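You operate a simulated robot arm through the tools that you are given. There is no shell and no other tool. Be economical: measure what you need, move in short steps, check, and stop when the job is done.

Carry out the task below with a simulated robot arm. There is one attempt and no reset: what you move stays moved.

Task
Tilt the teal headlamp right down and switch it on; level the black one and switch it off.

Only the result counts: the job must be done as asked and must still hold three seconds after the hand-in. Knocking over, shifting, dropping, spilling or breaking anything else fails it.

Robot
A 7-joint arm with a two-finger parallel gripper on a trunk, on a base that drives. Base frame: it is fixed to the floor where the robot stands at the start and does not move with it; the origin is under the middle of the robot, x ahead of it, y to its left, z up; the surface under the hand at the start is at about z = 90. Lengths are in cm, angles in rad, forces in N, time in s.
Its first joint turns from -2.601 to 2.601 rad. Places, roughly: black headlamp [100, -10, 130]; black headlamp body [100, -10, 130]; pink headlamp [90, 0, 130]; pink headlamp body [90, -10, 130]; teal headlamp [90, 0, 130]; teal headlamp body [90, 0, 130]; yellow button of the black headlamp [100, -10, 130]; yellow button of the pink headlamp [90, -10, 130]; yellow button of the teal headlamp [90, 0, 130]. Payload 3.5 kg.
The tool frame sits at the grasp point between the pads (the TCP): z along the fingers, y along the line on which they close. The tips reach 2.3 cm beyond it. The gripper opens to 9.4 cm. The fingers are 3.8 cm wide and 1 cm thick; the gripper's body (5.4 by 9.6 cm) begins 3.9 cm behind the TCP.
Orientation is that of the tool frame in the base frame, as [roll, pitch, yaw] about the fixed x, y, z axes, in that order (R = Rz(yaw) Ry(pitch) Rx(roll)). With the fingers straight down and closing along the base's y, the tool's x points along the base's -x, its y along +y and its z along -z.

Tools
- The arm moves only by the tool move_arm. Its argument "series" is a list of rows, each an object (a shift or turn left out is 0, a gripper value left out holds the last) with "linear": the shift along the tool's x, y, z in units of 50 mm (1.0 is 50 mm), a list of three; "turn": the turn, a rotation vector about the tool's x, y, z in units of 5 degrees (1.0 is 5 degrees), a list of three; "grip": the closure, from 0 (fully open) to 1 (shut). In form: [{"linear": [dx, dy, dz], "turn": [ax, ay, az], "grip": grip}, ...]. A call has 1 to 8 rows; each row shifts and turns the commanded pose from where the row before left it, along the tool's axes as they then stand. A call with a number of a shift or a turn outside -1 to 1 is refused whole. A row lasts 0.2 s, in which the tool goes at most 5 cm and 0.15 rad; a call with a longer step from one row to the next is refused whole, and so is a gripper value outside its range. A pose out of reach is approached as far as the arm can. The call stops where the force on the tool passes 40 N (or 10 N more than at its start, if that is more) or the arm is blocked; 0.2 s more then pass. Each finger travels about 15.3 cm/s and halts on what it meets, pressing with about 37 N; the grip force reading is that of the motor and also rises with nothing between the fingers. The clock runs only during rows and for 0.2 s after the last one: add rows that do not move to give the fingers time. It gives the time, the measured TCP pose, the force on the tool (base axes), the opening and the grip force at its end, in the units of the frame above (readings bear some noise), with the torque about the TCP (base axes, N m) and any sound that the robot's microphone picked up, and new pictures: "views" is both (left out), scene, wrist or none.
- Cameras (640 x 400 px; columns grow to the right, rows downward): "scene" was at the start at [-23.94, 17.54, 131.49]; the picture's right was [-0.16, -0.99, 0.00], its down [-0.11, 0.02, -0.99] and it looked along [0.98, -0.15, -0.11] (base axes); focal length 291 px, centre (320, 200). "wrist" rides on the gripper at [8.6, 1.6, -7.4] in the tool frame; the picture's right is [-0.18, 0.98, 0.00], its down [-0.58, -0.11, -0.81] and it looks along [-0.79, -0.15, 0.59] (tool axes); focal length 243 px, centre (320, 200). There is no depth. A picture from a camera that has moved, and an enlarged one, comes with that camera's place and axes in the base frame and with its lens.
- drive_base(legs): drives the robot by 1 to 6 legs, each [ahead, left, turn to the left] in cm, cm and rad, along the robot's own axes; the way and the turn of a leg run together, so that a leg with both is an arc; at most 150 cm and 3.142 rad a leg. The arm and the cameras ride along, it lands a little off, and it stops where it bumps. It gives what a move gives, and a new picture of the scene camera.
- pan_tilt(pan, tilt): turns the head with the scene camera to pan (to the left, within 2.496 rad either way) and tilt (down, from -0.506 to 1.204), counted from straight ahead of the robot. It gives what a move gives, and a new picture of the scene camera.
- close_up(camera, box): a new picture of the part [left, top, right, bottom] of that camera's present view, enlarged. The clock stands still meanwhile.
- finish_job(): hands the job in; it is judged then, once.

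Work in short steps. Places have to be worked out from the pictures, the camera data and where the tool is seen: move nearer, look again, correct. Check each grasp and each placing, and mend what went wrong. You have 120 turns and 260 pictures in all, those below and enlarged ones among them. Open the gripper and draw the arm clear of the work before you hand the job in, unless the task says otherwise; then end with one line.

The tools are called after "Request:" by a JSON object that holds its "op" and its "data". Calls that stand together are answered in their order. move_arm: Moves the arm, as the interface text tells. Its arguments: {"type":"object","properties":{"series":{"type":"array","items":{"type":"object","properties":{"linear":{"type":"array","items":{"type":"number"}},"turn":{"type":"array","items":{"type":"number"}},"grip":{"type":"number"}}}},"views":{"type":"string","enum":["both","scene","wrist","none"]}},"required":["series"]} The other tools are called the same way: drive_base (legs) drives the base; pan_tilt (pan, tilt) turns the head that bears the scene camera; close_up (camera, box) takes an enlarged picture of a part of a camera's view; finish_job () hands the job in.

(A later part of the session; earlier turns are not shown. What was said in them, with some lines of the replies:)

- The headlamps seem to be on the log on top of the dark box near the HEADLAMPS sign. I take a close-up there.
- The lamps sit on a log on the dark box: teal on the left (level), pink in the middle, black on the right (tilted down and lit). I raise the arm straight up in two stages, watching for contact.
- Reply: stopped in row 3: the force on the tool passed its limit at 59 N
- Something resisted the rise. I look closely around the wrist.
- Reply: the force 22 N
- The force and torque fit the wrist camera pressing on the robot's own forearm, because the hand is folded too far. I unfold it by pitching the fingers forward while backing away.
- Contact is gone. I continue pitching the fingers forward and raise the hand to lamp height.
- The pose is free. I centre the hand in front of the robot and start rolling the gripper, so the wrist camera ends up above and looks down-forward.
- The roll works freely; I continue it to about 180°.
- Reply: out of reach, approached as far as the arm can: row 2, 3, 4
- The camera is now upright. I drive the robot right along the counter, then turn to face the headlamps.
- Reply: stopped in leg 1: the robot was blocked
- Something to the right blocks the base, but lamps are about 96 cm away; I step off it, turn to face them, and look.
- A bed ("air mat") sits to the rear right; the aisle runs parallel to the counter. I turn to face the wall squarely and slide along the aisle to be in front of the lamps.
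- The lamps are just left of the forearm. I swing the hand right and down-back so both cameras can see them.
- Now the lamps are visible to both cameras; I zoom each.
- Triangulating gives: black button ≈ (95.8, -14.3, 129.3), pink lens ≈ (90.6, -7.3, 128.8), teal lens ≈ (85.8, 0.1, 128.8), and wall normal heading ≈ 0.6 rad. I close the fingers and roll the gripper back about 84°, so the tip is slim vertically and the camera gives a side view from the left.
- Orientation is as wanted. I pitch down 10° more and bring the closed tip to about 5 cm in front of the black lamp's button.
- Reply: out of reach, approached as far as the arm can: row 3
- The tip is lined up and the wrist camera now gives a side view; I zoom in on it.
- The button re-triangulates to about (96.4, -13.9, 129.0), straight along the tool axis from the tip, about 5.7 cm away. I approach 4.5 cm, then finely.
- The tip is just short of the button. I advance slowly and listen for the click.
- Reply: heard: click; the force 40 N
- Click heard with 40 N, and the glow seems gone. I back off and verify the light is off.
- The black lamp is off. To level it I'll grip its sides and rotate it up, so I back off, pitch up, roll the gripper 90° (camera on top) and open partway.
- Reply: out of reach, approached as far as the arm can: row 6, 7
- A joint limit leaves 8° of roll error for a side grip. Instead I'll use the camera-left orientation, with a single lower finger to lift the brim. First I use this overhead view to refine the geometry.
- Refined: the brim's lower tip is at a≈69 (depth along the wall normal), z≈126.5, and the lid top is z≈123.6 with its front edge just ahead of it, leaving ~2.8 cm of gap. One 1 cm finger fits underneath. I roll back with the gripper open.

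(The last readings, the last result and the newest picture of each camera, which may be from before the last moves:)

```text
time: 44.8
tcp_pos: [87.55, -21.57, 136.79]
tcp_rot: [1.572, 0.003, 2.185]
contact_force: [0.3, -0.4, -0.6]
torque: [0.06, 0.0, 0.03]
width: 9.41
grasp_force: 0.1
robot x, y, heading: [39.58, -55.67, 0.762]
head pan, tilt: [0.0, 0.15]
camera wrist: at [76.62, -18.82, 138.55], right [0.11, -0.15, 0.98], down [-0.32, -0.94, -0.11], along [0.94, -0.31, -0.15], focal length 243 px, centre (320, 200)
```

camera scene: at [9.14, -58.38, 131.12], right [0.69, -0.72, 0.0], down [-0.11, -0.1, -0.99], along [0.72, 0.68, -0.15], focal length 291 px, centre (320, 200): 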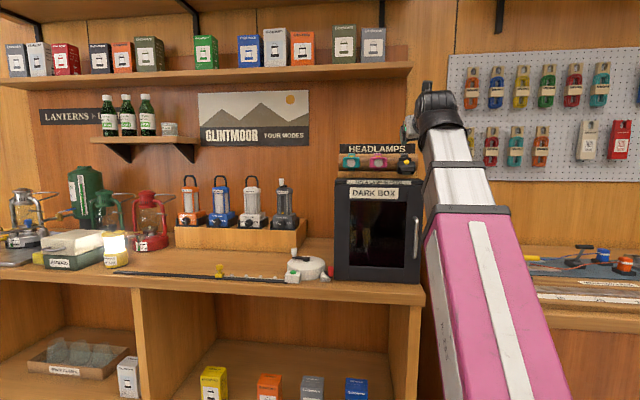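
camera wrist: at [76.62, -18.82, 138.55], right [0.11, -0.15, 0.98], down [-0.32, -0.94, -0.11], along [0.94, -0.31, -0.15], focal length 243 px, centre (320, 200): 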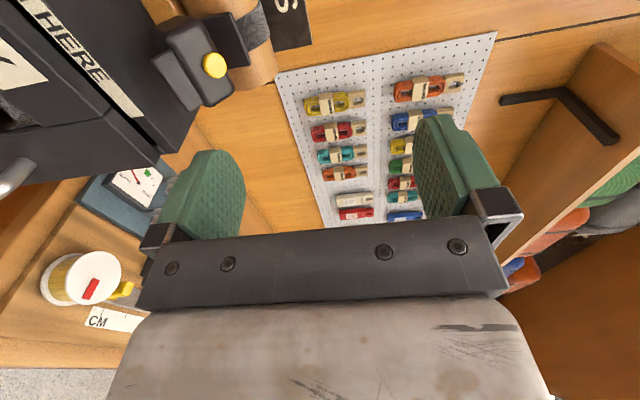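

Level orientation achieved. I lower so the bottom finger's upper face is at z≈125.6, still in front of the lid.

Request:
{"op": "move_arm", "data": {"series": [{"linear": [0.3, -0.45, 0]}, {"linear": [0, -0.45, 0]}, {"linear": [0, -0.4, 0]}, {"linear": [0, 0, 0.5]}], "views": "wrist"}}

Request:
{"op": "close_up", "data": {"camera": "scene", "box": [365, 140, 445, 190]}}

Request:
{"op": "close_up", "data": {"camera": "wrist", "box": [120, 20, 360, 170]}}

```text
time: 45.8
tcp_pos: [88.8, -18.87, 130.18]
tcp_rot: [1.572, 0.002, 2.187]
contact_force: [-0.2, 0.2, 0.6]
torque: [-0.02, 0.0, -0.02]
width: 9.37
grasp_force: 0.1
robot x, y, heading: [39.55, -55.9, 0.759]
head pan, tilt: [0.0, 0.15]
camera wrist: at [77.8, -16.13, 132.02], right [0.11, -0.15, 0.98], down [-0.32, -0.94, -0.11], along [0.94, -0.31, -0.15], focal length 243 px, centre (320, 200)
```

wrist: 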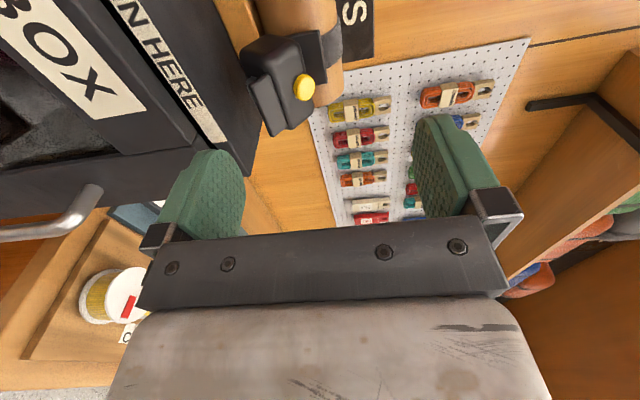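

```text
8.00 times, centred on (405, 165) of scene
camera zoom: at [9.14, -58.38, 131.13], right [0.69, -0.72, 0.0], down [-0.11, -0.1, -0.99], along [0.72, 0.68, -0.15], focal length 2330 px, centre (-360, 480)
```

zoom: 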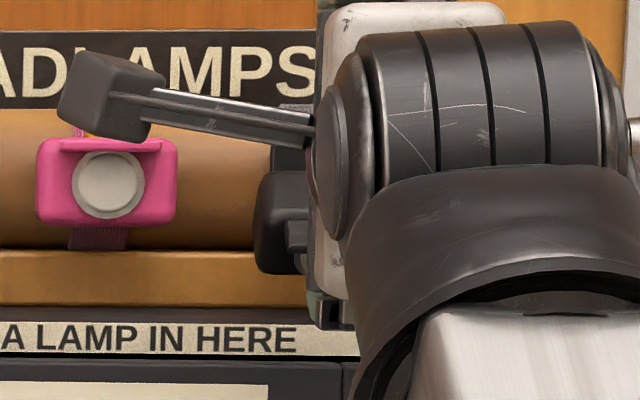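

```text
2.67 times, centred on (240, 95) of wrist
camera zoom: at [77.8, -16.13, 132.02], right [0.11, -0.15, 0.98], down [-0.32, -0.94, -0.11], along [0.94, -0.31, -0.15], focal length 647 px, centre (533, 480)
```

zoom: 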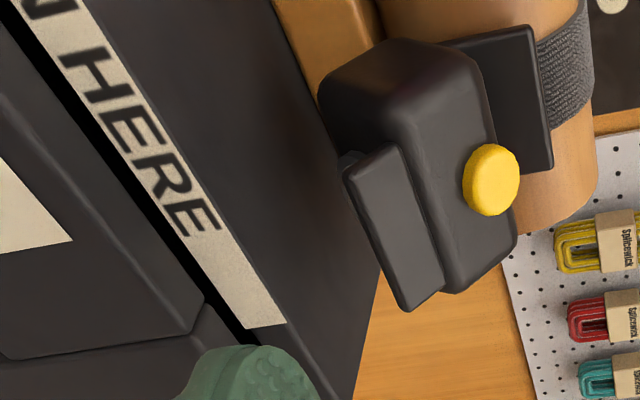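

The finger (z 124.5–125.5) fits between the lid (~123.8) and the brim tip (z≈126.2, a≈70). I slide in 6 cm.

Request:
{"op": "move_arm", "data": {"series": [{"linear": [0, 0, 0.4]}, {"linear": [0, 0, 0.4]}, {"linear": [0, 0, 0.25]}, {"linear": [0, 0, 0.15]}], "views": "wrist"}}

Request:
{"op": "close_up", "data": {"camera": "wrist", "box": [120, 20, 440, 220]}}

```text
time: 46.8
tcp_pos: [93.71, -15.45, 130.37]
tcp_rot: [1.574, 0.001, 2.186]
contact_force: [0.3, -0.2, -0.7]
torque: [-0.03, 0.02, 0.0]
width: 9.37
grasp_force: 0.0
robot x, y, heading: [39.94, -55.72, 0.76]
head pan, tilt: [0.0, 0.15]
camera wrist: at [82.63, -12.66, 132.12], right [0.11, -0.15, 0.98], down [-0.32, -0.94, -0.11], along [0.94, -0.31, -0.15], focal length 243 px, centre (320, 200)
```

wrist: 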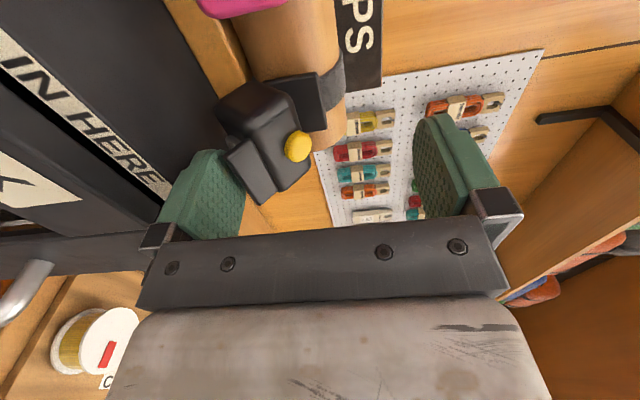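

```text
2.00 times, centred on (280, 120) of wrist
camera zoom: at [82.63, -12.66, 132.12], right [0.11, -0.15, 0.98], down [-0.32, -0.94, -0.11], along [0.94, -0.31, -0.15], focal length 485 px, centre (400, 360)
```

zoom: 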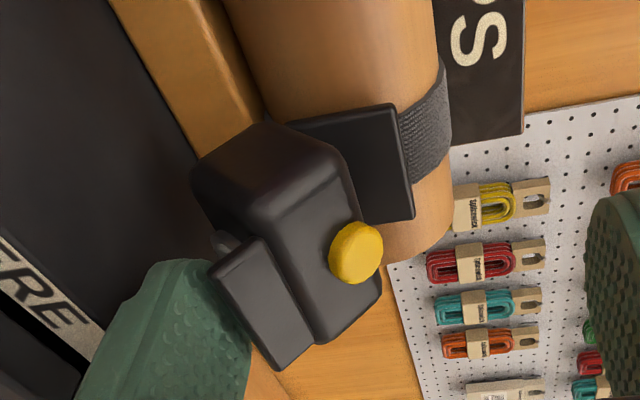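

The finger is under the brim. I lift slowly 2 cm and check.

Request:
{"op": "move_arm", "data": {"series": [{"linear": [0, 0.1, 0]}, {"linear": [0, 0.1, 0]}, {"linear": [0, 0.1, 0]}, {"linear": [0, 0.1, 0]}], "views": "wrist"}}

Request:
{"op": "close_up", "data": {"camera": "wrist", "box": [120, 20, 440, 220]}}

```text
time: 47.8
tcp_pos: [93.62, -15.39, 132.34]
tcp_rot: [1.574, 0.003, 2.183]
contact_force: [-2.2, -0.9, -1.5]
torque: [-0.11, 0.15, 0.06]
width: 9.37
grasp_force: 0.2
robot x, y, heading: [39.51, -55.32, 0.76]
head pan, tilt: [0.0, 0.15]
camera wrist: at [82.67, -12.63, 134.13], right [0.11, -0.15, 0.98], down [-0.32, -0.94, -0.1], along [0.94, -0.31, -0.15], focal length 243 px, centre (320, 200)
```

wrist: 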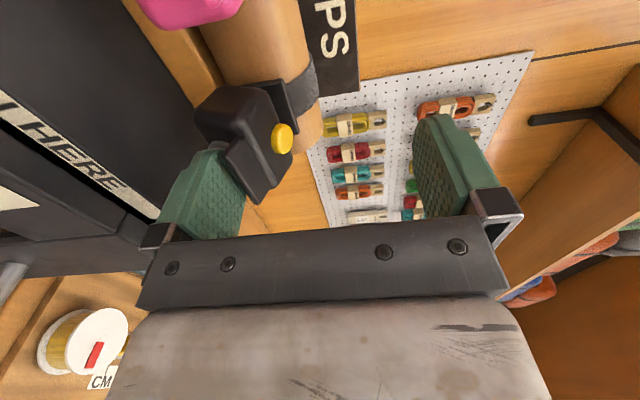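

```text
2.00 times, centred on (280, 120) of wrist
camera zoom: at [82.67, -12.63, 134.13], right [0.11, -0.15, 0.98], down [-0.32, -0.94, -0.1], along [0.94, -0.31, -0.15], focal length 485 px, centre (400, 360)
```

zoom: 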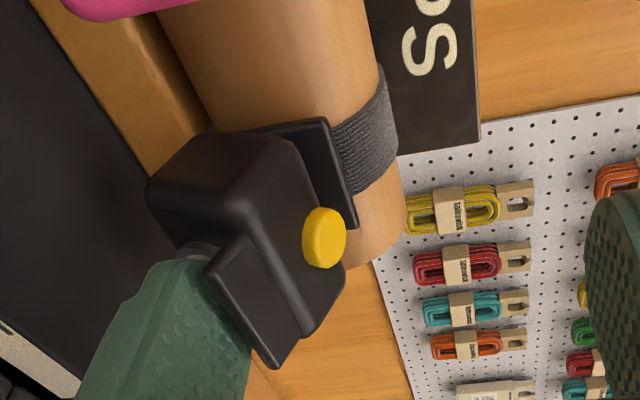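

It's rotating up with the finger against lens and brim. I continue lifting, easing back a little as the lens swings forward.

Request:
{"op": "move_arm", "data": {"series": [{"linear": [0, 0.1, -0.04]}, {"linear": [0, 0.1, -0.04]}, {"linear": [0, 0.1, -0.03]}], "views": "wrist"}}

Request:
{"op": "close_up", "data": {"camera": "wrist", "box": [120, 20, 440, 220]}}

Request:
{"op": "close_up", "data": {"camera": "scene", "box": [325, 130, 437, 200]}}

```text
time: 48.6
tcp_pos: [93.34, -15.68, 133.71]
tcp_rot: [1.574, 0.001, 2.184]
contact_force: [0.2, -0.1, -3.0]
torque: [0.03, -0.02, 0.07]
width: 9.37
grasp_force: 0.1
robot x, y, heading: [39.15, -55.88, 0.763]
head pan, tilt: [0.0, 0.15]
camera wrist: at [82.21, -12.89, 135.55], right [0.11, -0.15, 0.98], down [-0.32, -0.94, -0.11], along [0.94, -0.31, -0.15], focal length 243 px, centre (320, 200)
```

wrist: 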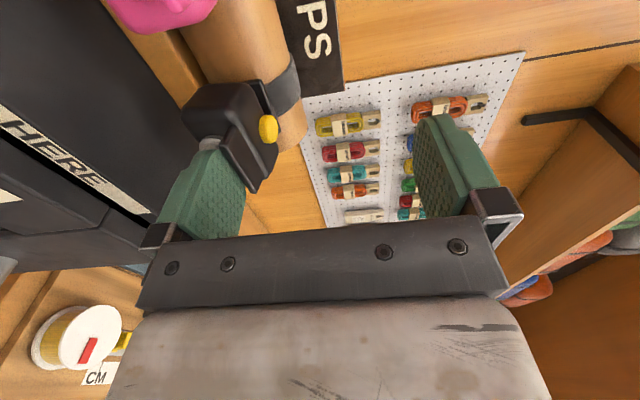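

```text
2.00 times, centred on (280, 120) of wrist
camera zoom: at [82.21, -12.89, 135.55], right [0.11, -0.15, 0.98], down [-0.32, -0.94, -0.11], along [0.94, -0.31, -0.15], focal length 485 px, centre (400, 360)
```

zoom: 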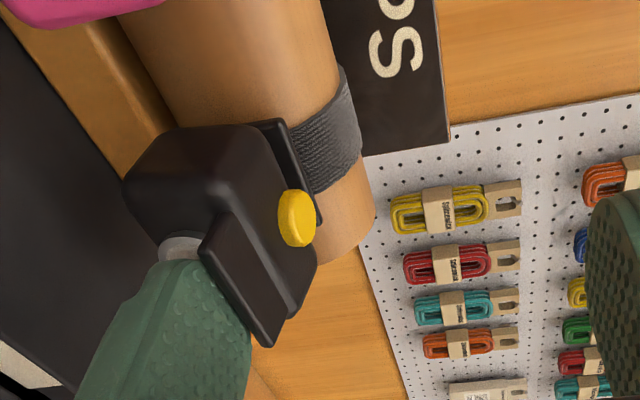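

```text
5.71 times, centred on (381, 165) of scene
camera zoom: at [9.15, -58.37, 131.13], right [0.69, -0.72, 0.0], down [-0.11, -0.1, -0.99], along [0.72, 0.68, -0.15], focal length 1665 px, centre (-29, 400)
```

zoom: 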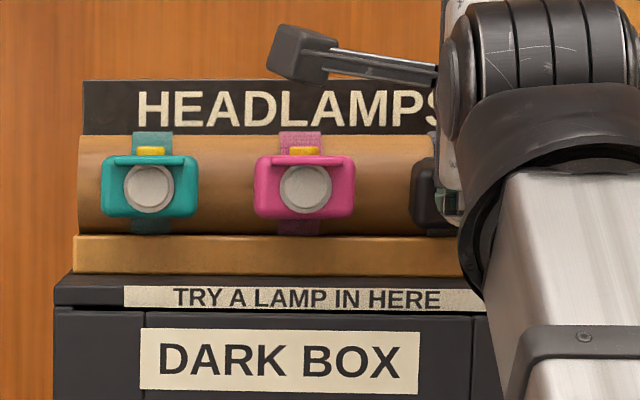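

Nearly there. I raise another 1 cm in small steps, to the brim height of the level lamps.

Request:
{"op": "move_arm", "data": {"series": [{"linear": [0, 0.07, -0.02]}, {"linear": [0, 0.07, -0.02]}, {"linear": [0, 0.06, 0]}], "views": "wrist"}}

Request:
{"op": "close_up", "data": {"camera": "wrist", "box": [120, 20, 440, 220]}}

```text
time: 49.4
tcp_pos: [93.07, -15.78, 134.76]
tcp_rot: [1.575, 0.002, 2.186]
contact_force: [2.0, 0.1, -3.2]
torque: [0.04, 0.06, 0.03]
width: 9.43
grasp_force: 0.1
robot x, y, heading: [39.39, -55.91, 0.759]
head pan, tilt: [0.0, 0.15]
camera wrist: at [82.05, -13.02, 136.54], right [0.11, -0.15, 0.98], down [-0.32, -0.94, -0.11], along [0.94, -0.31, -0.15], focal length 243 px, centre (320, 200)
```

wrist: 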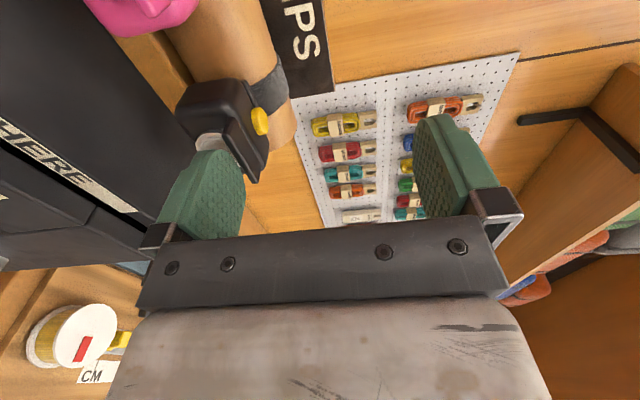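

```text
2.00 times, centred on (280, 120) of wrist
camera zoom: at [82.05, -13.02, 136.54], right [0.11, -0.15, 0.98], down [-0.32, -0.94, -0.11], along [0.94, -0.31, -0.15], focal length 485 px, centre (400, 360)
```

zoom: 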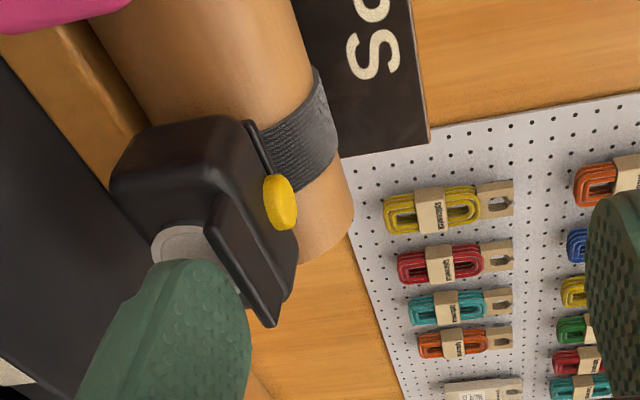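

The back edge is almost flush with the plate. I go up in 2–3 mm steps, watching for the stop's resistance.

Request:
{"op": "move_arm", "data": {"series": [{"linear": [0, 0.05, 0]}, {"linear": [0, 0.05, 0]}], "views": "none"}}

Request:
{"op": "close_up", "data": {"camera": "wrist", "box": [120, 20, 440, 220]}}

```text
time: 50.1
tcp_pos: [93.01, -15.89, 134.79]
tcp_rot: [1.585, 0.0, 2.183]
contact_force: [2.0, 2.2, -8.4]
torque: [-0.07, 0.06, 0.03]
width: 9.4
grasp_force: 0.0
robot x, y, heading: [39.34, -55.72, 0.765]
head pan, tilt: [0.0, 0.15]
stopped in row 2: the force on the tool passed its limit at 42 N (the readings are from after the stop); the commanded pose is now the measured one
```

```text
2.00 times, centred on (280, 120) of wrist
camera zoom: at [82.04, -13.03, 136.74], right [0.12, -0.14, 0.98], down [-0.33, -0.94, -0.1], along [0.94, -0.31, -0.16], focal length 485 px, centre (400, 360)
```

zoom: 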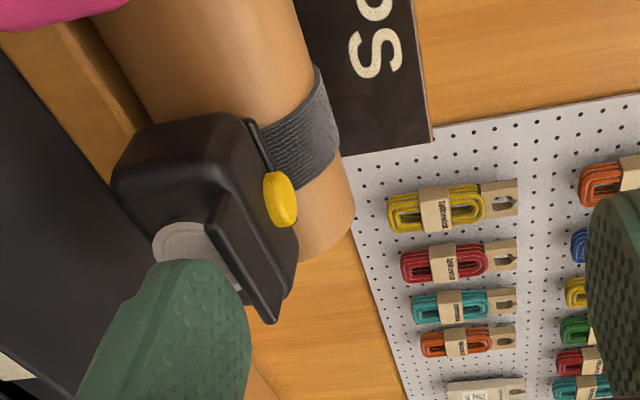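

The stop was reached (42 N), so the black lamp is against its level stop. I lower slightly, withdraw, and check it stays level.

Request:
{"op": "move_arm", "data": {"series": [{"linear": [0, -0.12, 0]}, {"linear": [0, -0.1, -0.3]}, {"linear": [0, 0, -0.8]}, {"linear": [0, 0, -0.8]}, {"linear": [-0.8, 0, -0.4]}], "views": "none"}}

Request:
{"op": "close_up", "data": {"camera": "scene", "box": [325, 130, 437, 200]}}

Request:
{"op": "close_up", "data": {"camera": "wrist", "box": [60, 0, 380, 200]}}

```text
time: 51.3
tcp_pos: [86.09, -25.75, 133.79]
tcp_rot: [1.585, 0.002, 2.184]
contact_force: [0.5, 0.8, 0.5]
torque: [0.03, 0.01, -0.03]
width: 9.41
grasp_force: 0.1
robot x, y, heading: [39.59, -55.89, 0.763]
head pan, tilt: [0.0, 0.15]
```

```text
5.71 times, centred on (381, 165) of scene
camera zoom: at [9.14, -58.39, 131.13], right [0.69, -0.72, 0.0], down [-0.11, -0.1, -0.99], along [0.72, 0.68, -0.15], focal length 1665 px, centre (-29, 400)
```

zoom: 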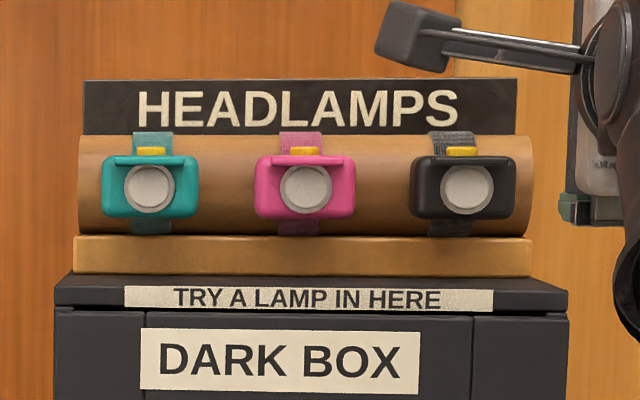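

```text
2.00 times, centred on (220, 100) of wrist
camera zoom: at [75.06, -23.07, 135.64], right [0.12, -0.14, 0.98], down [-0.33, -0.94, -0.1], along [0.94, -0.31, -0.16], focal length 485 px, centre (520, 400)
```

zoom: 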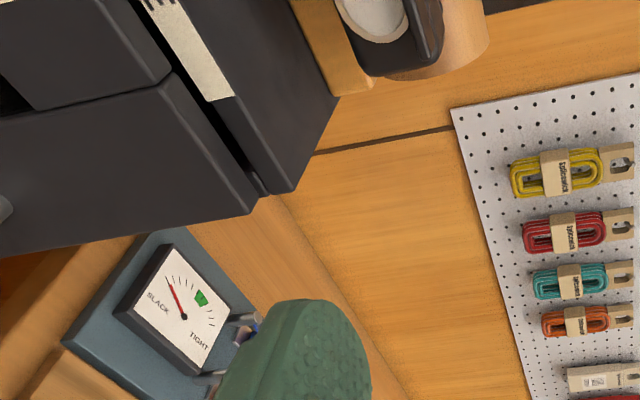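

Black is level and off. Now I close the fingers and move left along the row at a safe distance to the teal lamp, pitching down 20°.

Request:
{"op": "move_arm", "data": {"series": [{"linear": [0.86, 0, 0], "grip": 1}, {"linear": [0.86, 0, 0]}, {"linear": [0.86, 0, 0]}, {"linear": [0.86, 0, 0]}, {"linear": [0.86, 0, 0], "turn": [1, 0, 0]}, {"turn": [1, 0, 0]}, {"turn": [1, 0, 0]}, {"turn": [0.9, 0, 0]}], "views": "both"}}

```text
time: 53.1
tcp_pos: [73.7, -8.05, 133.95]
tcp_rot: [1.926, 0.0, 2.185]
contact_force: [-0.8, -0.2, 0.0]
torque: [-0.01, -0.01, 0.01]
width: 0.01
grasp_force: 36.5
robot x, y, heading: [39.25, -55.8, 0.758]
head pan, tilt: [0.0, 0.15]
camera scene: at [9.14, -58.38, 131.12], right [0.69, -0.72, 0.0], down [-0.11, -0.1, -0.99], along [0.72, 0.68, -0.15], focal length 291 px, centre (320, 200)
camera wrist: at [63.36, -4.77, 138.23], right [0.39, 0.05, 0.92], down [-0.31, -0.93, 0.18], along [0.87, -0.36, -0.34], focal length 243 px, centre (320, 200)
```

scene: 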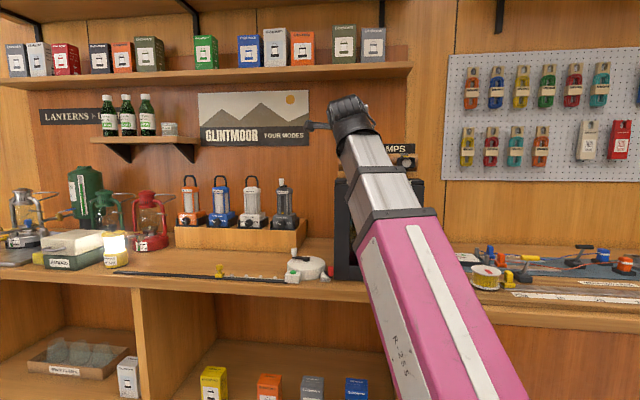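
wrist: 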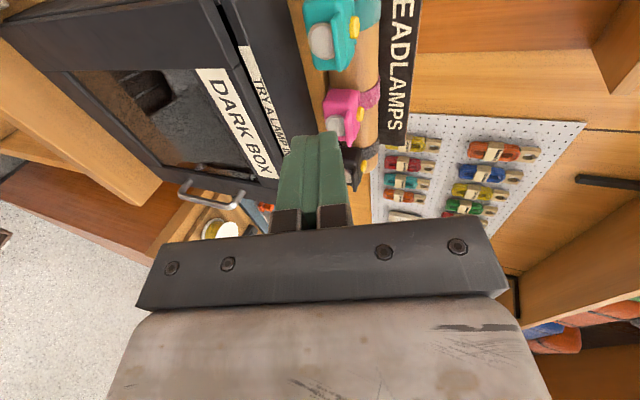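

Aligned with teal (u≈48.3). I advance to hover above the front of its brim.

Request:
{"op": "move_arm", "data": {"series": [{"linear": [0, 0.275, 0.68]}, {"linear": [0, 0.275, 0.68]}, {"linear": [0, 0.275, 0.68]}], "views": "none"}}

Request:
{"op": "close_up", "data": {"camera": "wrist", "box": [180, 0, 500, 200]}}

Request:
{"op": "close_up", "data": {"camera": "scene", "box": [305, 120, 417, 190]}}

```text
time: 53.9
tcp_pos: [82.3, -1.84, 134.45]
tcp_rot: [1.921, 0.003, 2.186]
contact_force: [0.0, 0.3, 0.3]
torque: [0.01, -0.03, -0.02]
width: 0.0
grasp_force: 36.8
robot x, y, heading: [39.27, -55.82, 0.762]
head pan, tilt: [0.0, 0.15]
```

```text
2.00 times, centred on (340, 100) of wrist
camera zoom: at [72.22, 1.51, 138.68], right [0.38, 0.05, 0.92], down [-0.31, -0.93, 0.18], along [0.87, -0.36, -0.34], focal length 485 px, centre (280, 400)
```

zoom: 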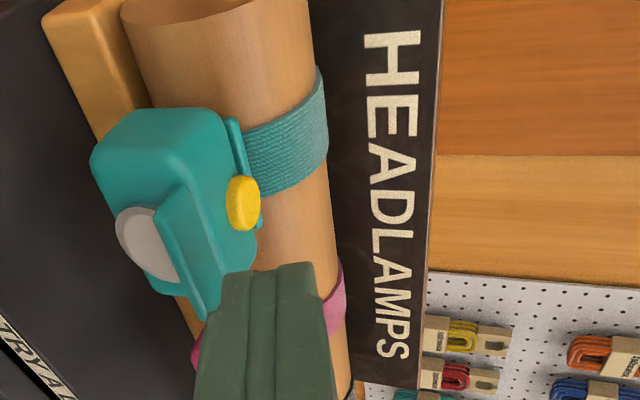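

```text
5.71 times, centred on (361, 155) of scene
camera zoom: at [9.14, -58.38, 131.13], right [0.69, -0.72, 0.0], down [-0.11, -0.1, -0.99], along [0.72, 0.68, -0.15], focal length 1665 px, centre (86, 457)
```

zoom: 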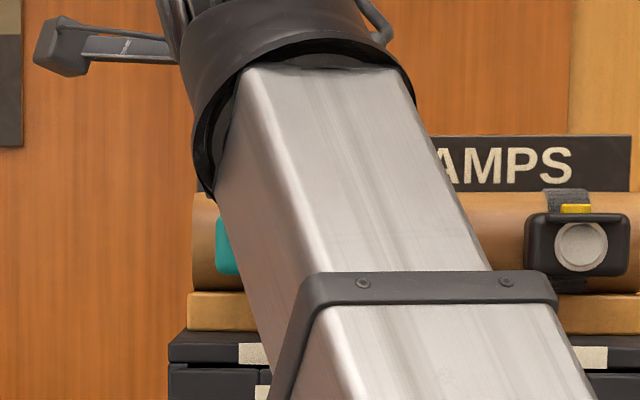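

The brim front edge is at a≈70, the button at a≈73. I advance 2.2 cm so the tip overhangs the brim but not the button, and start down.

Request:
{"op": "move_arm", "data": {"series": [{"linear": [0, 0.15, 0.41]}, {"linear": [0, -0.19, 0.07]}, {"linear": [0, -0.14, 0.05]}], "views": "none"}}

Request:
{"op": "close_up", "data": {"camera": "wrist", "box": [180, 0, 500, 200]}}

```text
time: 54.7
tcp_pos: [84.27, -0.5, 132.63]
tcp_rot: [1.925, 0.001, 2.183]
contact_force: [0.0, 0.1, -0.2]
torque: [0.01, -0.02, 0.0]
width: 0.0
grasp_force: 36.9
robot x, y, heading: [39.19, -55.77, 0.762]
head pan, tilt: [0.0, 0.15]
```

```text
2.00 times, centred on (340, 100) of wrist
camera zoom: at [74.07, 2.75, 136.82], right [0.38, 0.05, 0.92], down [-0.31, -0.93, 0.18], along [0.87, -0.36, -0.34], focal length 485 px, centre (280, 400)
```

zoom: 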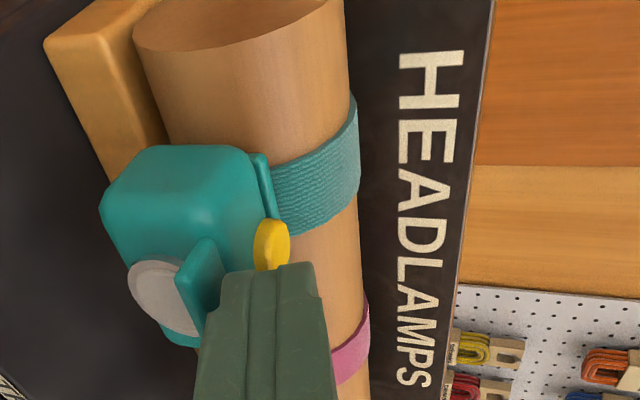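

The tip is just above the brim. I ease back 5 mm so the button won't swing into the finger, then push down 1.5 cm.

Request:
{"op": "move_arm", "data": {"series": [{"linear": [0, -0.035, -0.094]}, {"linear": [0, -0.11, -0.008]}, {"linear": [0, -0.11, -0.008]}, {"linear": [0, -0.11, -0.008]}], "views": "none"}}

Request:
{"op": "close_up", "data": {"camera": "wrist", "box": [180, 0, 500, 200]}}

```text
time: 55.7
tcp_pos: [83.18, -1.33, 131.18]
tcp_rot: [1.923, 0.0, 2.186]
contact_force: [-25.2, -14.5, 17.4]
torque: [0.04, 0.23, 0.29]
width: 0.04
grasp_force: 36.9
robot x, y, heading: [39.27, -55.79, 0.757]
head pan, tilt: [0.0, 0.15]
```

```text
2.00 times, centred on (340, 100) of wrist
camera zoom: at [72.89, 1.95, 135.38], right [0.38, 0.05, 0.92], down [-0.31, -0.93, 0.18], along [0.87, -0.36, -0.34], focal length 485 px, centre (280, 400)
```

zoom: 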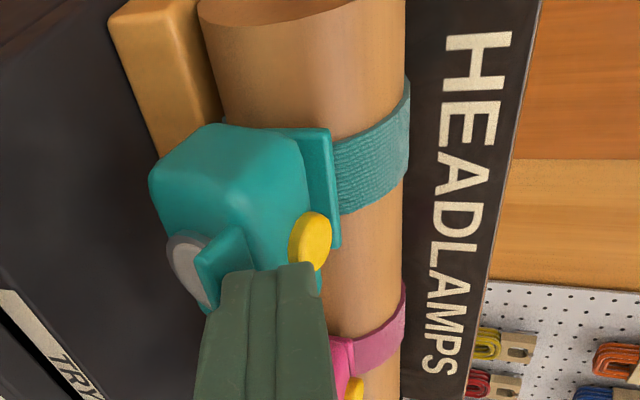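

Tilting has begun, but the finger's end is being pressed back by the lamp's top. I retreat 8 mm, then continue down.

Request:
{"op": "move_arm", "data": {"series": [{"linear": [0, -0.056, -0.15]}, {"linear": [0, -0.1, 0.03]}, {"linear": [0, -0.1, 0.03]}], "views": "none"}}

Request:
{"op": "close_up", "data": {"camera": "wrist", "box": [180, 0, 500, 200]}}

```text
time: 56.5
tcp_pos: [82.39, -1.74, 130.05]
tcp_rot: [1.923, 0.002, 2.182]
contact_force: [-9.0, -8.8, 3.9]
torque: [-0.03, 0.12, 0.19]
width: 0.0
grasp_force: 37.3
robot x, y, heading: [39.41, -56.06, 0.765]
head pan, tilt: [0.0, 0.15]
```

```text
2.00 times, centred on (340, 100) of wrist
camera zoom: at [72.31, 1.57, 134.26], right [0.38, 0.05, 0.92], down [-0.32, -0.93, 0.18], along [0.87, -0.36, -0.34], focal length 485 px, centre (280, 400)
```

zoom: 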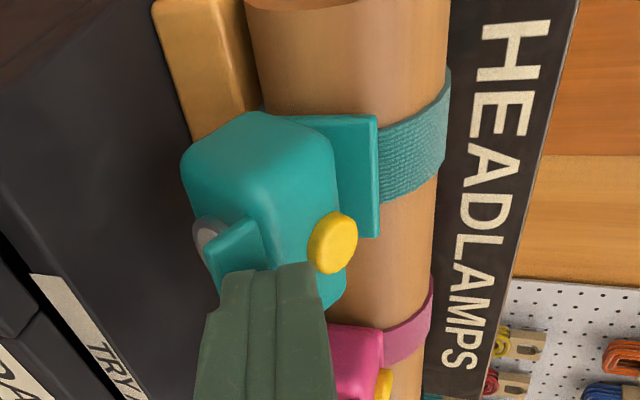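

About 40° now, with moderate force. I continue down in small steps.

Request:
{"op": "move_arm", "data": {"series": [{"linear": [0, -0.1, 0.0]}, {"linear": [0, -0.1, 0.03]}, {"linear": [0, -0.1, 0.04]}], "views": "none"}}

Request:
{"op": "close_up", "data": {"camera": "wrist", "box": [180, 0, 500, 200]}}

```text
time: 57.3
tcp_pos: [82.31, -1.95, 128.34]
tcp_rot: [1.924, 0.003, 2.186]
contact_force: [-5.9, -3.1, 0.7]
torque: [-0.05, 0.1, 0.08]
width: 0.03
grasp_force: 37.2
robot x, y, heading: [39.54, -55.64, 0.759]
head pan, tilt: [0.0, 0.15]
```

```text
2.00 times, centred on (340, 100) of wrist
camera zoom: at [72.19, 1.48, 132.66], right [0.38, 0.05, 0.92], down [-0.31, -0.93, 0.18], along [0.87, -0.36, -0.34], focal length 485 px, centre (280, 400)
```

zoom: 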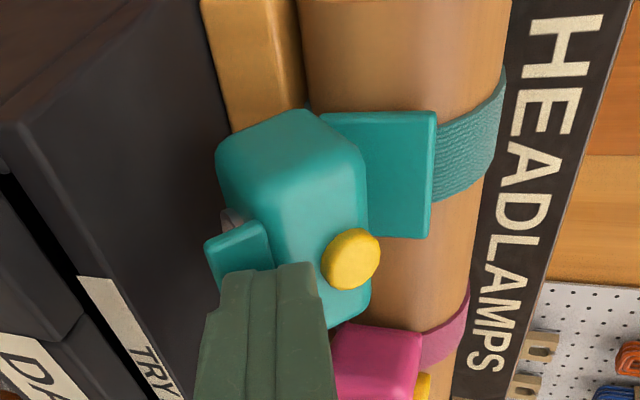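

Nearly fully down. I continue until the end stop resists.

Request:
{"op": "move_arm", "data": {"series": [{"linear": [0, -0.07, 0.05]}, {"linear": [0, -0.07, 0.06]}, {"linear": [0, -0.03, 0.08]}], "views": "none"}}

Request:
{"op": "close_up", "data": {"camera": "wrist", "box": [180, 0, 500, 200]}}

```text
time: 57.8
tcp_pos: [82.37, -1.94, 128.38]
tcp_rot: [1.913, 0.0, 2.189]
contact_force: [-12.2, -12.6, 14.5]
torque: [0.15, 0.1, 0.25]
width: 0.01
grasp_force: 36.7
robot x, y, heading: [39.66, -56.07, 0.762]
head pan, tilt: [0.0, 0.15]
stopped in row 2: the force on the tool passed its limit at 46 N (the readings are from after the stop); the commanded pose is now the measured one
```

```text
2.00 times, centred on (340, 100) of wrist
camera zoom: at [72.15, 1.43, 132.48], right [0.38, 0.04, 0.93], down [-0.31, -0.93, 0.17], along [0.87, -0.35, -0.34], focal length 485 px, centre (280, 400)
```

zoom: 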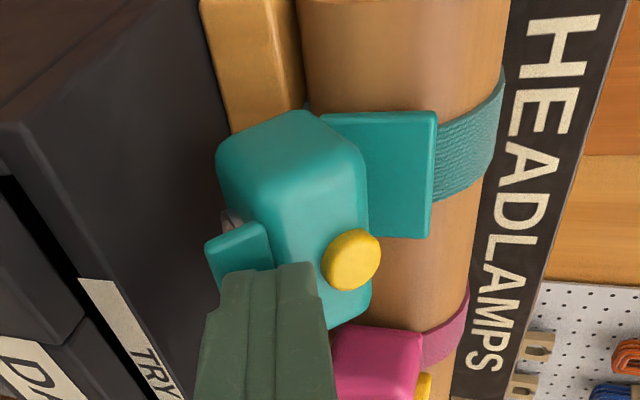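

End stop confirmed (46 N). I back off, pitch to 34° as I did for the black lamp's button, and look.

Request:
{"op": "move_arm", "data": {"series": [{"linear": [0, 0, -0.4]}, {"linear": [0, 0, -0.5]}, {"linear": [0, 0.6, -0.2]}, {"turn": [1, 0, 0]}, {"turn": [1, 0, 0]}, {"turn": [0.95, 0, 0]}], "views": "none"}}

Request:
{"op": "close_up", "data": {"camera": "wrist", "box": [180, 0, 500, 200]}}

Request:
{"op": "close_up", "data": {"camera": "scene", "box": [305, 130, 417, 200]}}

```text
time: 59.2
tcp_pos: [79.0, -4.1, 132.9]
tcp_rot: [2.175, -0.001, 2.186]
contact_force: [-0.3, 0.2, 0.4]
torque: [0.03, -0.02, -0.01]
width: 0.0
grasp_force: 36.8
robot x, y, heading: [39.16, -55.6, 0.762]
head pan, tilt: [0.0, 0.15]
```

```text
2.00 times, centred on (340, 100) of wrist
camera zoom: at [69.87, -0.14, 138.57], right [0.56, 0.17, 0.81], down [-0.26, -0.89, 0.37], along [0.79, -0.41, -0.46], focal length 485 px, centre (280, 400)
```

zoom: 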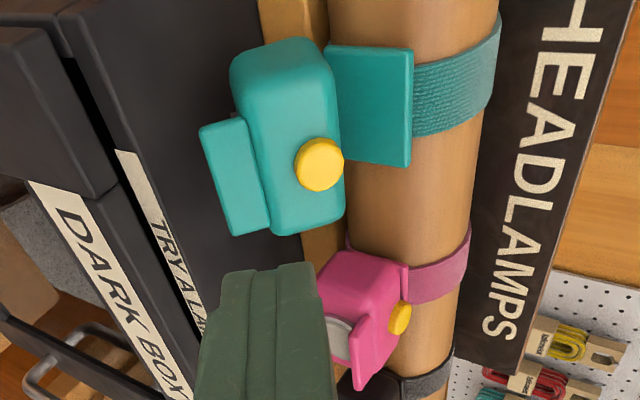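

```text
5.71 times, centred on (361, 165) of scene
camera zoom: at [9.12, -58.39, 131.12], right [0.69, -0.72, 0.0], down [-0.11, -0.1, -0.99], along [0.72, 0.68, -0.15], focal length 1665 px, centre (86, 400)
```

zoom: 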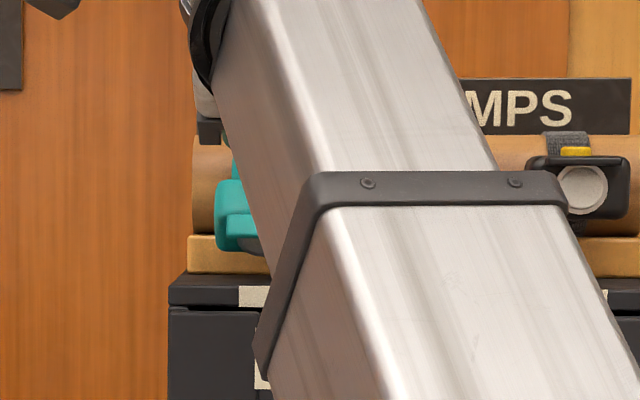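

Teal's tilt matches what black had, and its button sits at u≈48.2, z≈129. I approach to about 1 cm short of it.

Request:
{"op": "move_arm", "data": {"series": [{"linear": [-0.05, 0.32, 0.2]}, {"linear": [0, 0, 0.5]}, {"linear": [0, 0, 0.4]}], "views": "none"}}

Request:
{"op": "close_up", "data": {"camera": "wrist", "box": [180, 0, 500, 200]}}

```text
time: 60.0
tcp_pos: [83.76, -1.16, 131.16]
tcp_rot: [2.175, -0.002, 2.186]
contact_force: [-0.2, 0.6, 0.1]
torque: [0.01, -0.02, 0.02]
width: 0.03
grasp_force: 36.7
robot x, y, heading: [39.7, -55.5, 0.76]
head pan, tilt: [0.0, 0.15]
```

```text
2.00 times, centred on (340, 100) of wrist
camera zoom: at [74.52, 2.81, 136.8], right [0.56, 0.17, 0.81], down [-0.26, -0.89, 0.37], along [0.79, -0.41, -0.46], focal length 485 px, centre (280, 400)
```

zoom: 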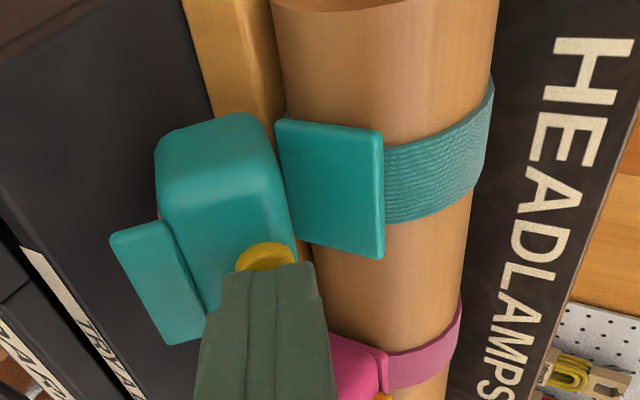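

The tip is centred over the button. I press slowly and listen for one click.

Request:
{"op": "move_arm", "data": {"series": [{"linear": [0, 0, 0.12]}, {"linear": [0, 0, 0.07]}, {"linear": [0, 0, 0.05]}], "views": "none"}}

Request:
{"op": "close_up", "data": {"camera": "wrist", "box": [180, 0, 500, 200]}}

```text
time: 61.0
tcp_pos: [84.27, -0.93, 130.52]
tcp_rot: [2.173, 0.0, 2.186]
contact_force: [-12.2, -11.5, 13.5]
torque: [-0.07, 0.12, 0.05]
width: 0.01
grasp_force: 37.2
robot x, y, heading: [39.45, -55.55, 0.762]
head pan, tilt: [0.0, 0.15]
heard: click
stopped in row 3: the force on the tool passed its limit at 41 N (the readings are from after the stop); the commanded pose is now the measured one
```

```text
2.00 times, centred on (340, 100) of wrist
camera zoom: at [75.05, 3.12, 136.2], right [0.56, 0.17, 0.81], down [-0.26, -0.89, 0.36], along [0.79, -0.41, -0.46], focal length 485 px, centre (280, 400)
```

zoom: 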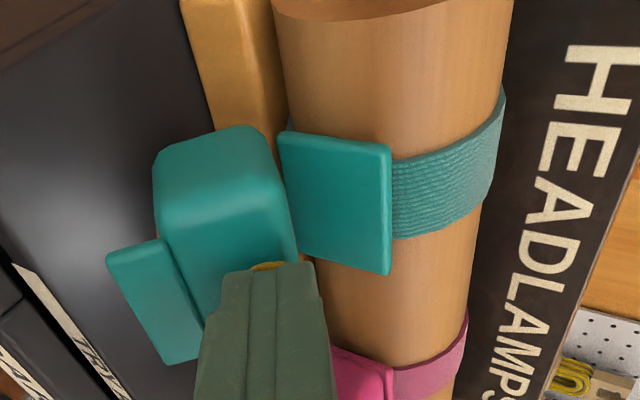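

Click heard and the lid now glows. I withdraw well clear, open the gripper, and inspect.

Request:
{"op": "move_arm", "data": {"series": [{"linear": [0, 0, -0.5]}, {"linear": [0, 0, -0.9]}, {"linear": [0, 0, -0.9]}, {"linear": [-1, 0, -0.3]}, {"linear": [-1, 0, 0], "grip": 0}, {"linear": [-1, 0, 0]}, {"linear": [-1, 0, 0]}, {"linear": [-1, 0, 0]}], "views": "none"}}

Request:
{"op": "move_arm", "data": {"series": [{"linear": [-0.6, 0, 0]}, {"linear": [-0.4, 0, 0]}], "views": "scene"}}

Request:
{"op": "close_up", "data": {"camera": "scene", "box": [325, 130, 437, 200]}}

```text
refused: row 4 steps farther than a row can; nothing moved
```

```text
time: 61.4
tcp_pos: [85.36, -2.29, 130.62]
tcp_rot: [2.172, -0.007, 2.193]
contact_force: [-4.1, -6.7, 5.2]
torque: [-0.03, 0.07, 0.05]
width: 0.0
grasp_force: 37.0
robot x, y, heading: [39.27, -55.74, 0.766]
head pan, tilt: [0.0, 0.15]
stopped in row 1: the force on the tool passed its limit at 50 N (the readings are from after the stop); the commanded pose is now the measured one
camera scene: at [9.01, -58.47, 131.12], right [0.69, -0.72, 0.0], down [-0.11, -0.1, -0.99], along [0.72, 0.68, -0.15], focal length 291 px, centre (320, 200)
```

scene: 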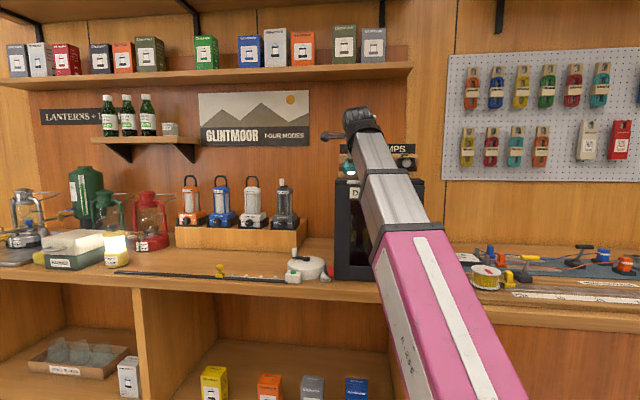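

```text
5.71 times, centred on (381, 165) of scene
camera zoom: at [9.01, -58.47, 131.12], right [0.69, -0.72, 0.0], down [-0.11, -0.1, -0.99], along [0.72, 0.68, -0.15], focal length 1665 px, centre (-29, 400)
```

zoom: 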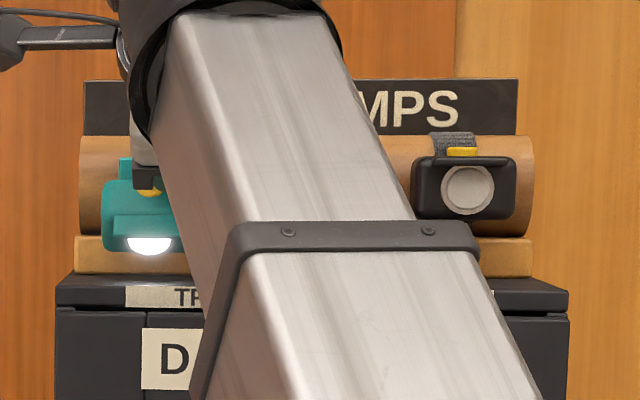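

The withdrawal row was refused, so the sideways move ran while still touching and stopped on contact; that was my error in chaining the calls. The lamp is still lit. I back straight off only.

Request:
{"op": "move_arm", "data": {"series": [{"linear": [0, 0, -0.3]}, {"linear": [0, 0, -0.7]}, {"linear": [0, 0, -0.9]}, {"linear": [0, 0, -0.5]}], "views": "wrist"}}

```text
time: 62.4
tcp_pos: [77.42, -7.92, 137.27]
tcp_rot: [2.172, -0.008, 2.194]
contact_force: [-0.9, -0.5, 0.3]
torque: [-0.01, 0.02, -0.02]
width: 0.0
grasp_force: 37.2
robot x, y, heading: [39.54, -55.64, 0.766]
head pan, tilt: [0.0, 0.15]
camera wrist: at [68.15, -4.08, 143.03], right [0.56, 0.17, 0.81], down [-0.25, -0.9, 0.36], along [0.79, -0.41, -0.46], focal length 243 px, centre (320, 200)
```

wrist: 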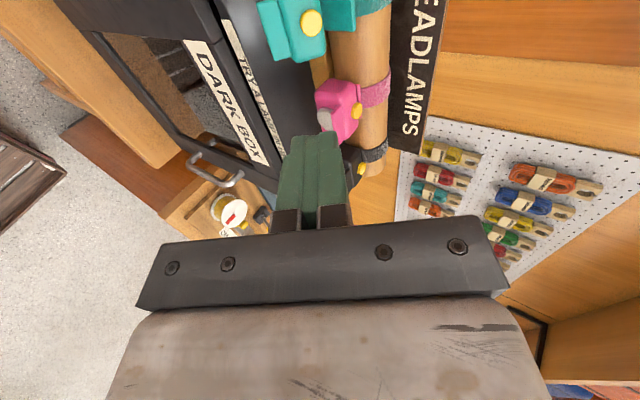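

Clear of everything. Now I move the hand right, away from the lamps, and open it.

Request:
{"op": "move_arm", "data": {"series": [{"linear": [-0.8, 0, -0.3]}, {"linear": [-0.9, 0, 0], "grip": 0}, {"linear": [-0.9, 0, 0]}, {"linear": [-0.9, 0, 0]}, {"linear": [-0.9, 0, 0]}, {"linear": [-0.6, 0, 0]}], "views": "scene"}}

Request:
{"op": "close_up", "data": {"camera": "scene", "box": [325, 130, 437, 200]}}

```text
time: 63.8
tcp_pos: [91.02, -28.7, 137.64]
tcp_rot: [2.172, -0.009, 2.195]
contact_force: [0.1, 0.6, -0.6]
torque: [-0.02, 0.02, -0.01]
width: 9.39
grasp_force: 0.0
out of reach, approached as far as the arm can: row 3
robot x, y, heading: [39.93, -55.79, 0.76]
head pan, tilt: [0.0, 0.15]
camera scene: at [9.03, -58.43, 131.13], right [0.69, -0.72, 0.0], down [-0.11, -0.1, -0.99], along [0.72, 0.68, -0.15], focal length 291 px, centre (320, 200)
```

scene: 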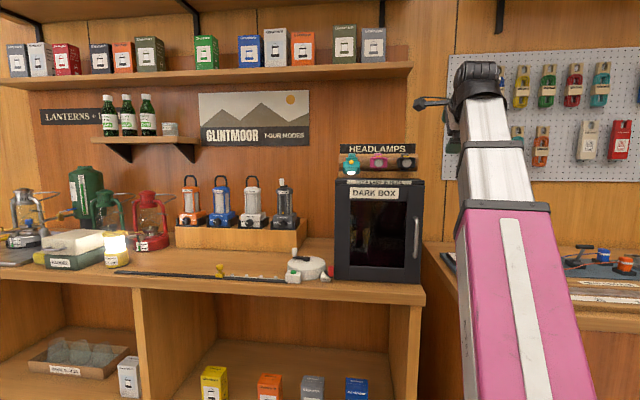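

```text
5.71 times, centred on (381, 165) of scene
camera zoom: at [9.03, -58.43, 131.13], right [0.69, -0.72, 0.0], down [-0.11, -0.1, -0.99], along [0.72, 0.68, -0.15], focal length 1665 px, centre (-29, 400)
```

zoom: 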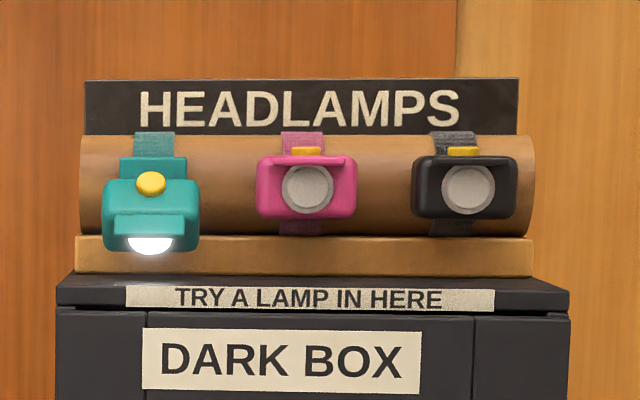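

Teal is fully down and lit, black is level and dark, and pink, the log and the box haven't moved relative to one another. The arm is clear and the gripper open, so I hand in.

Request:
{"op": "finish_job", "data": {}}

```text
The job is handed in.
```

The teal headlamp is tilted right down and on, the black one is level and off, and I saw nothing else moved; after teal's switch clicked, one mistaken sideways nudge touched the lamp, but its state didn't change.
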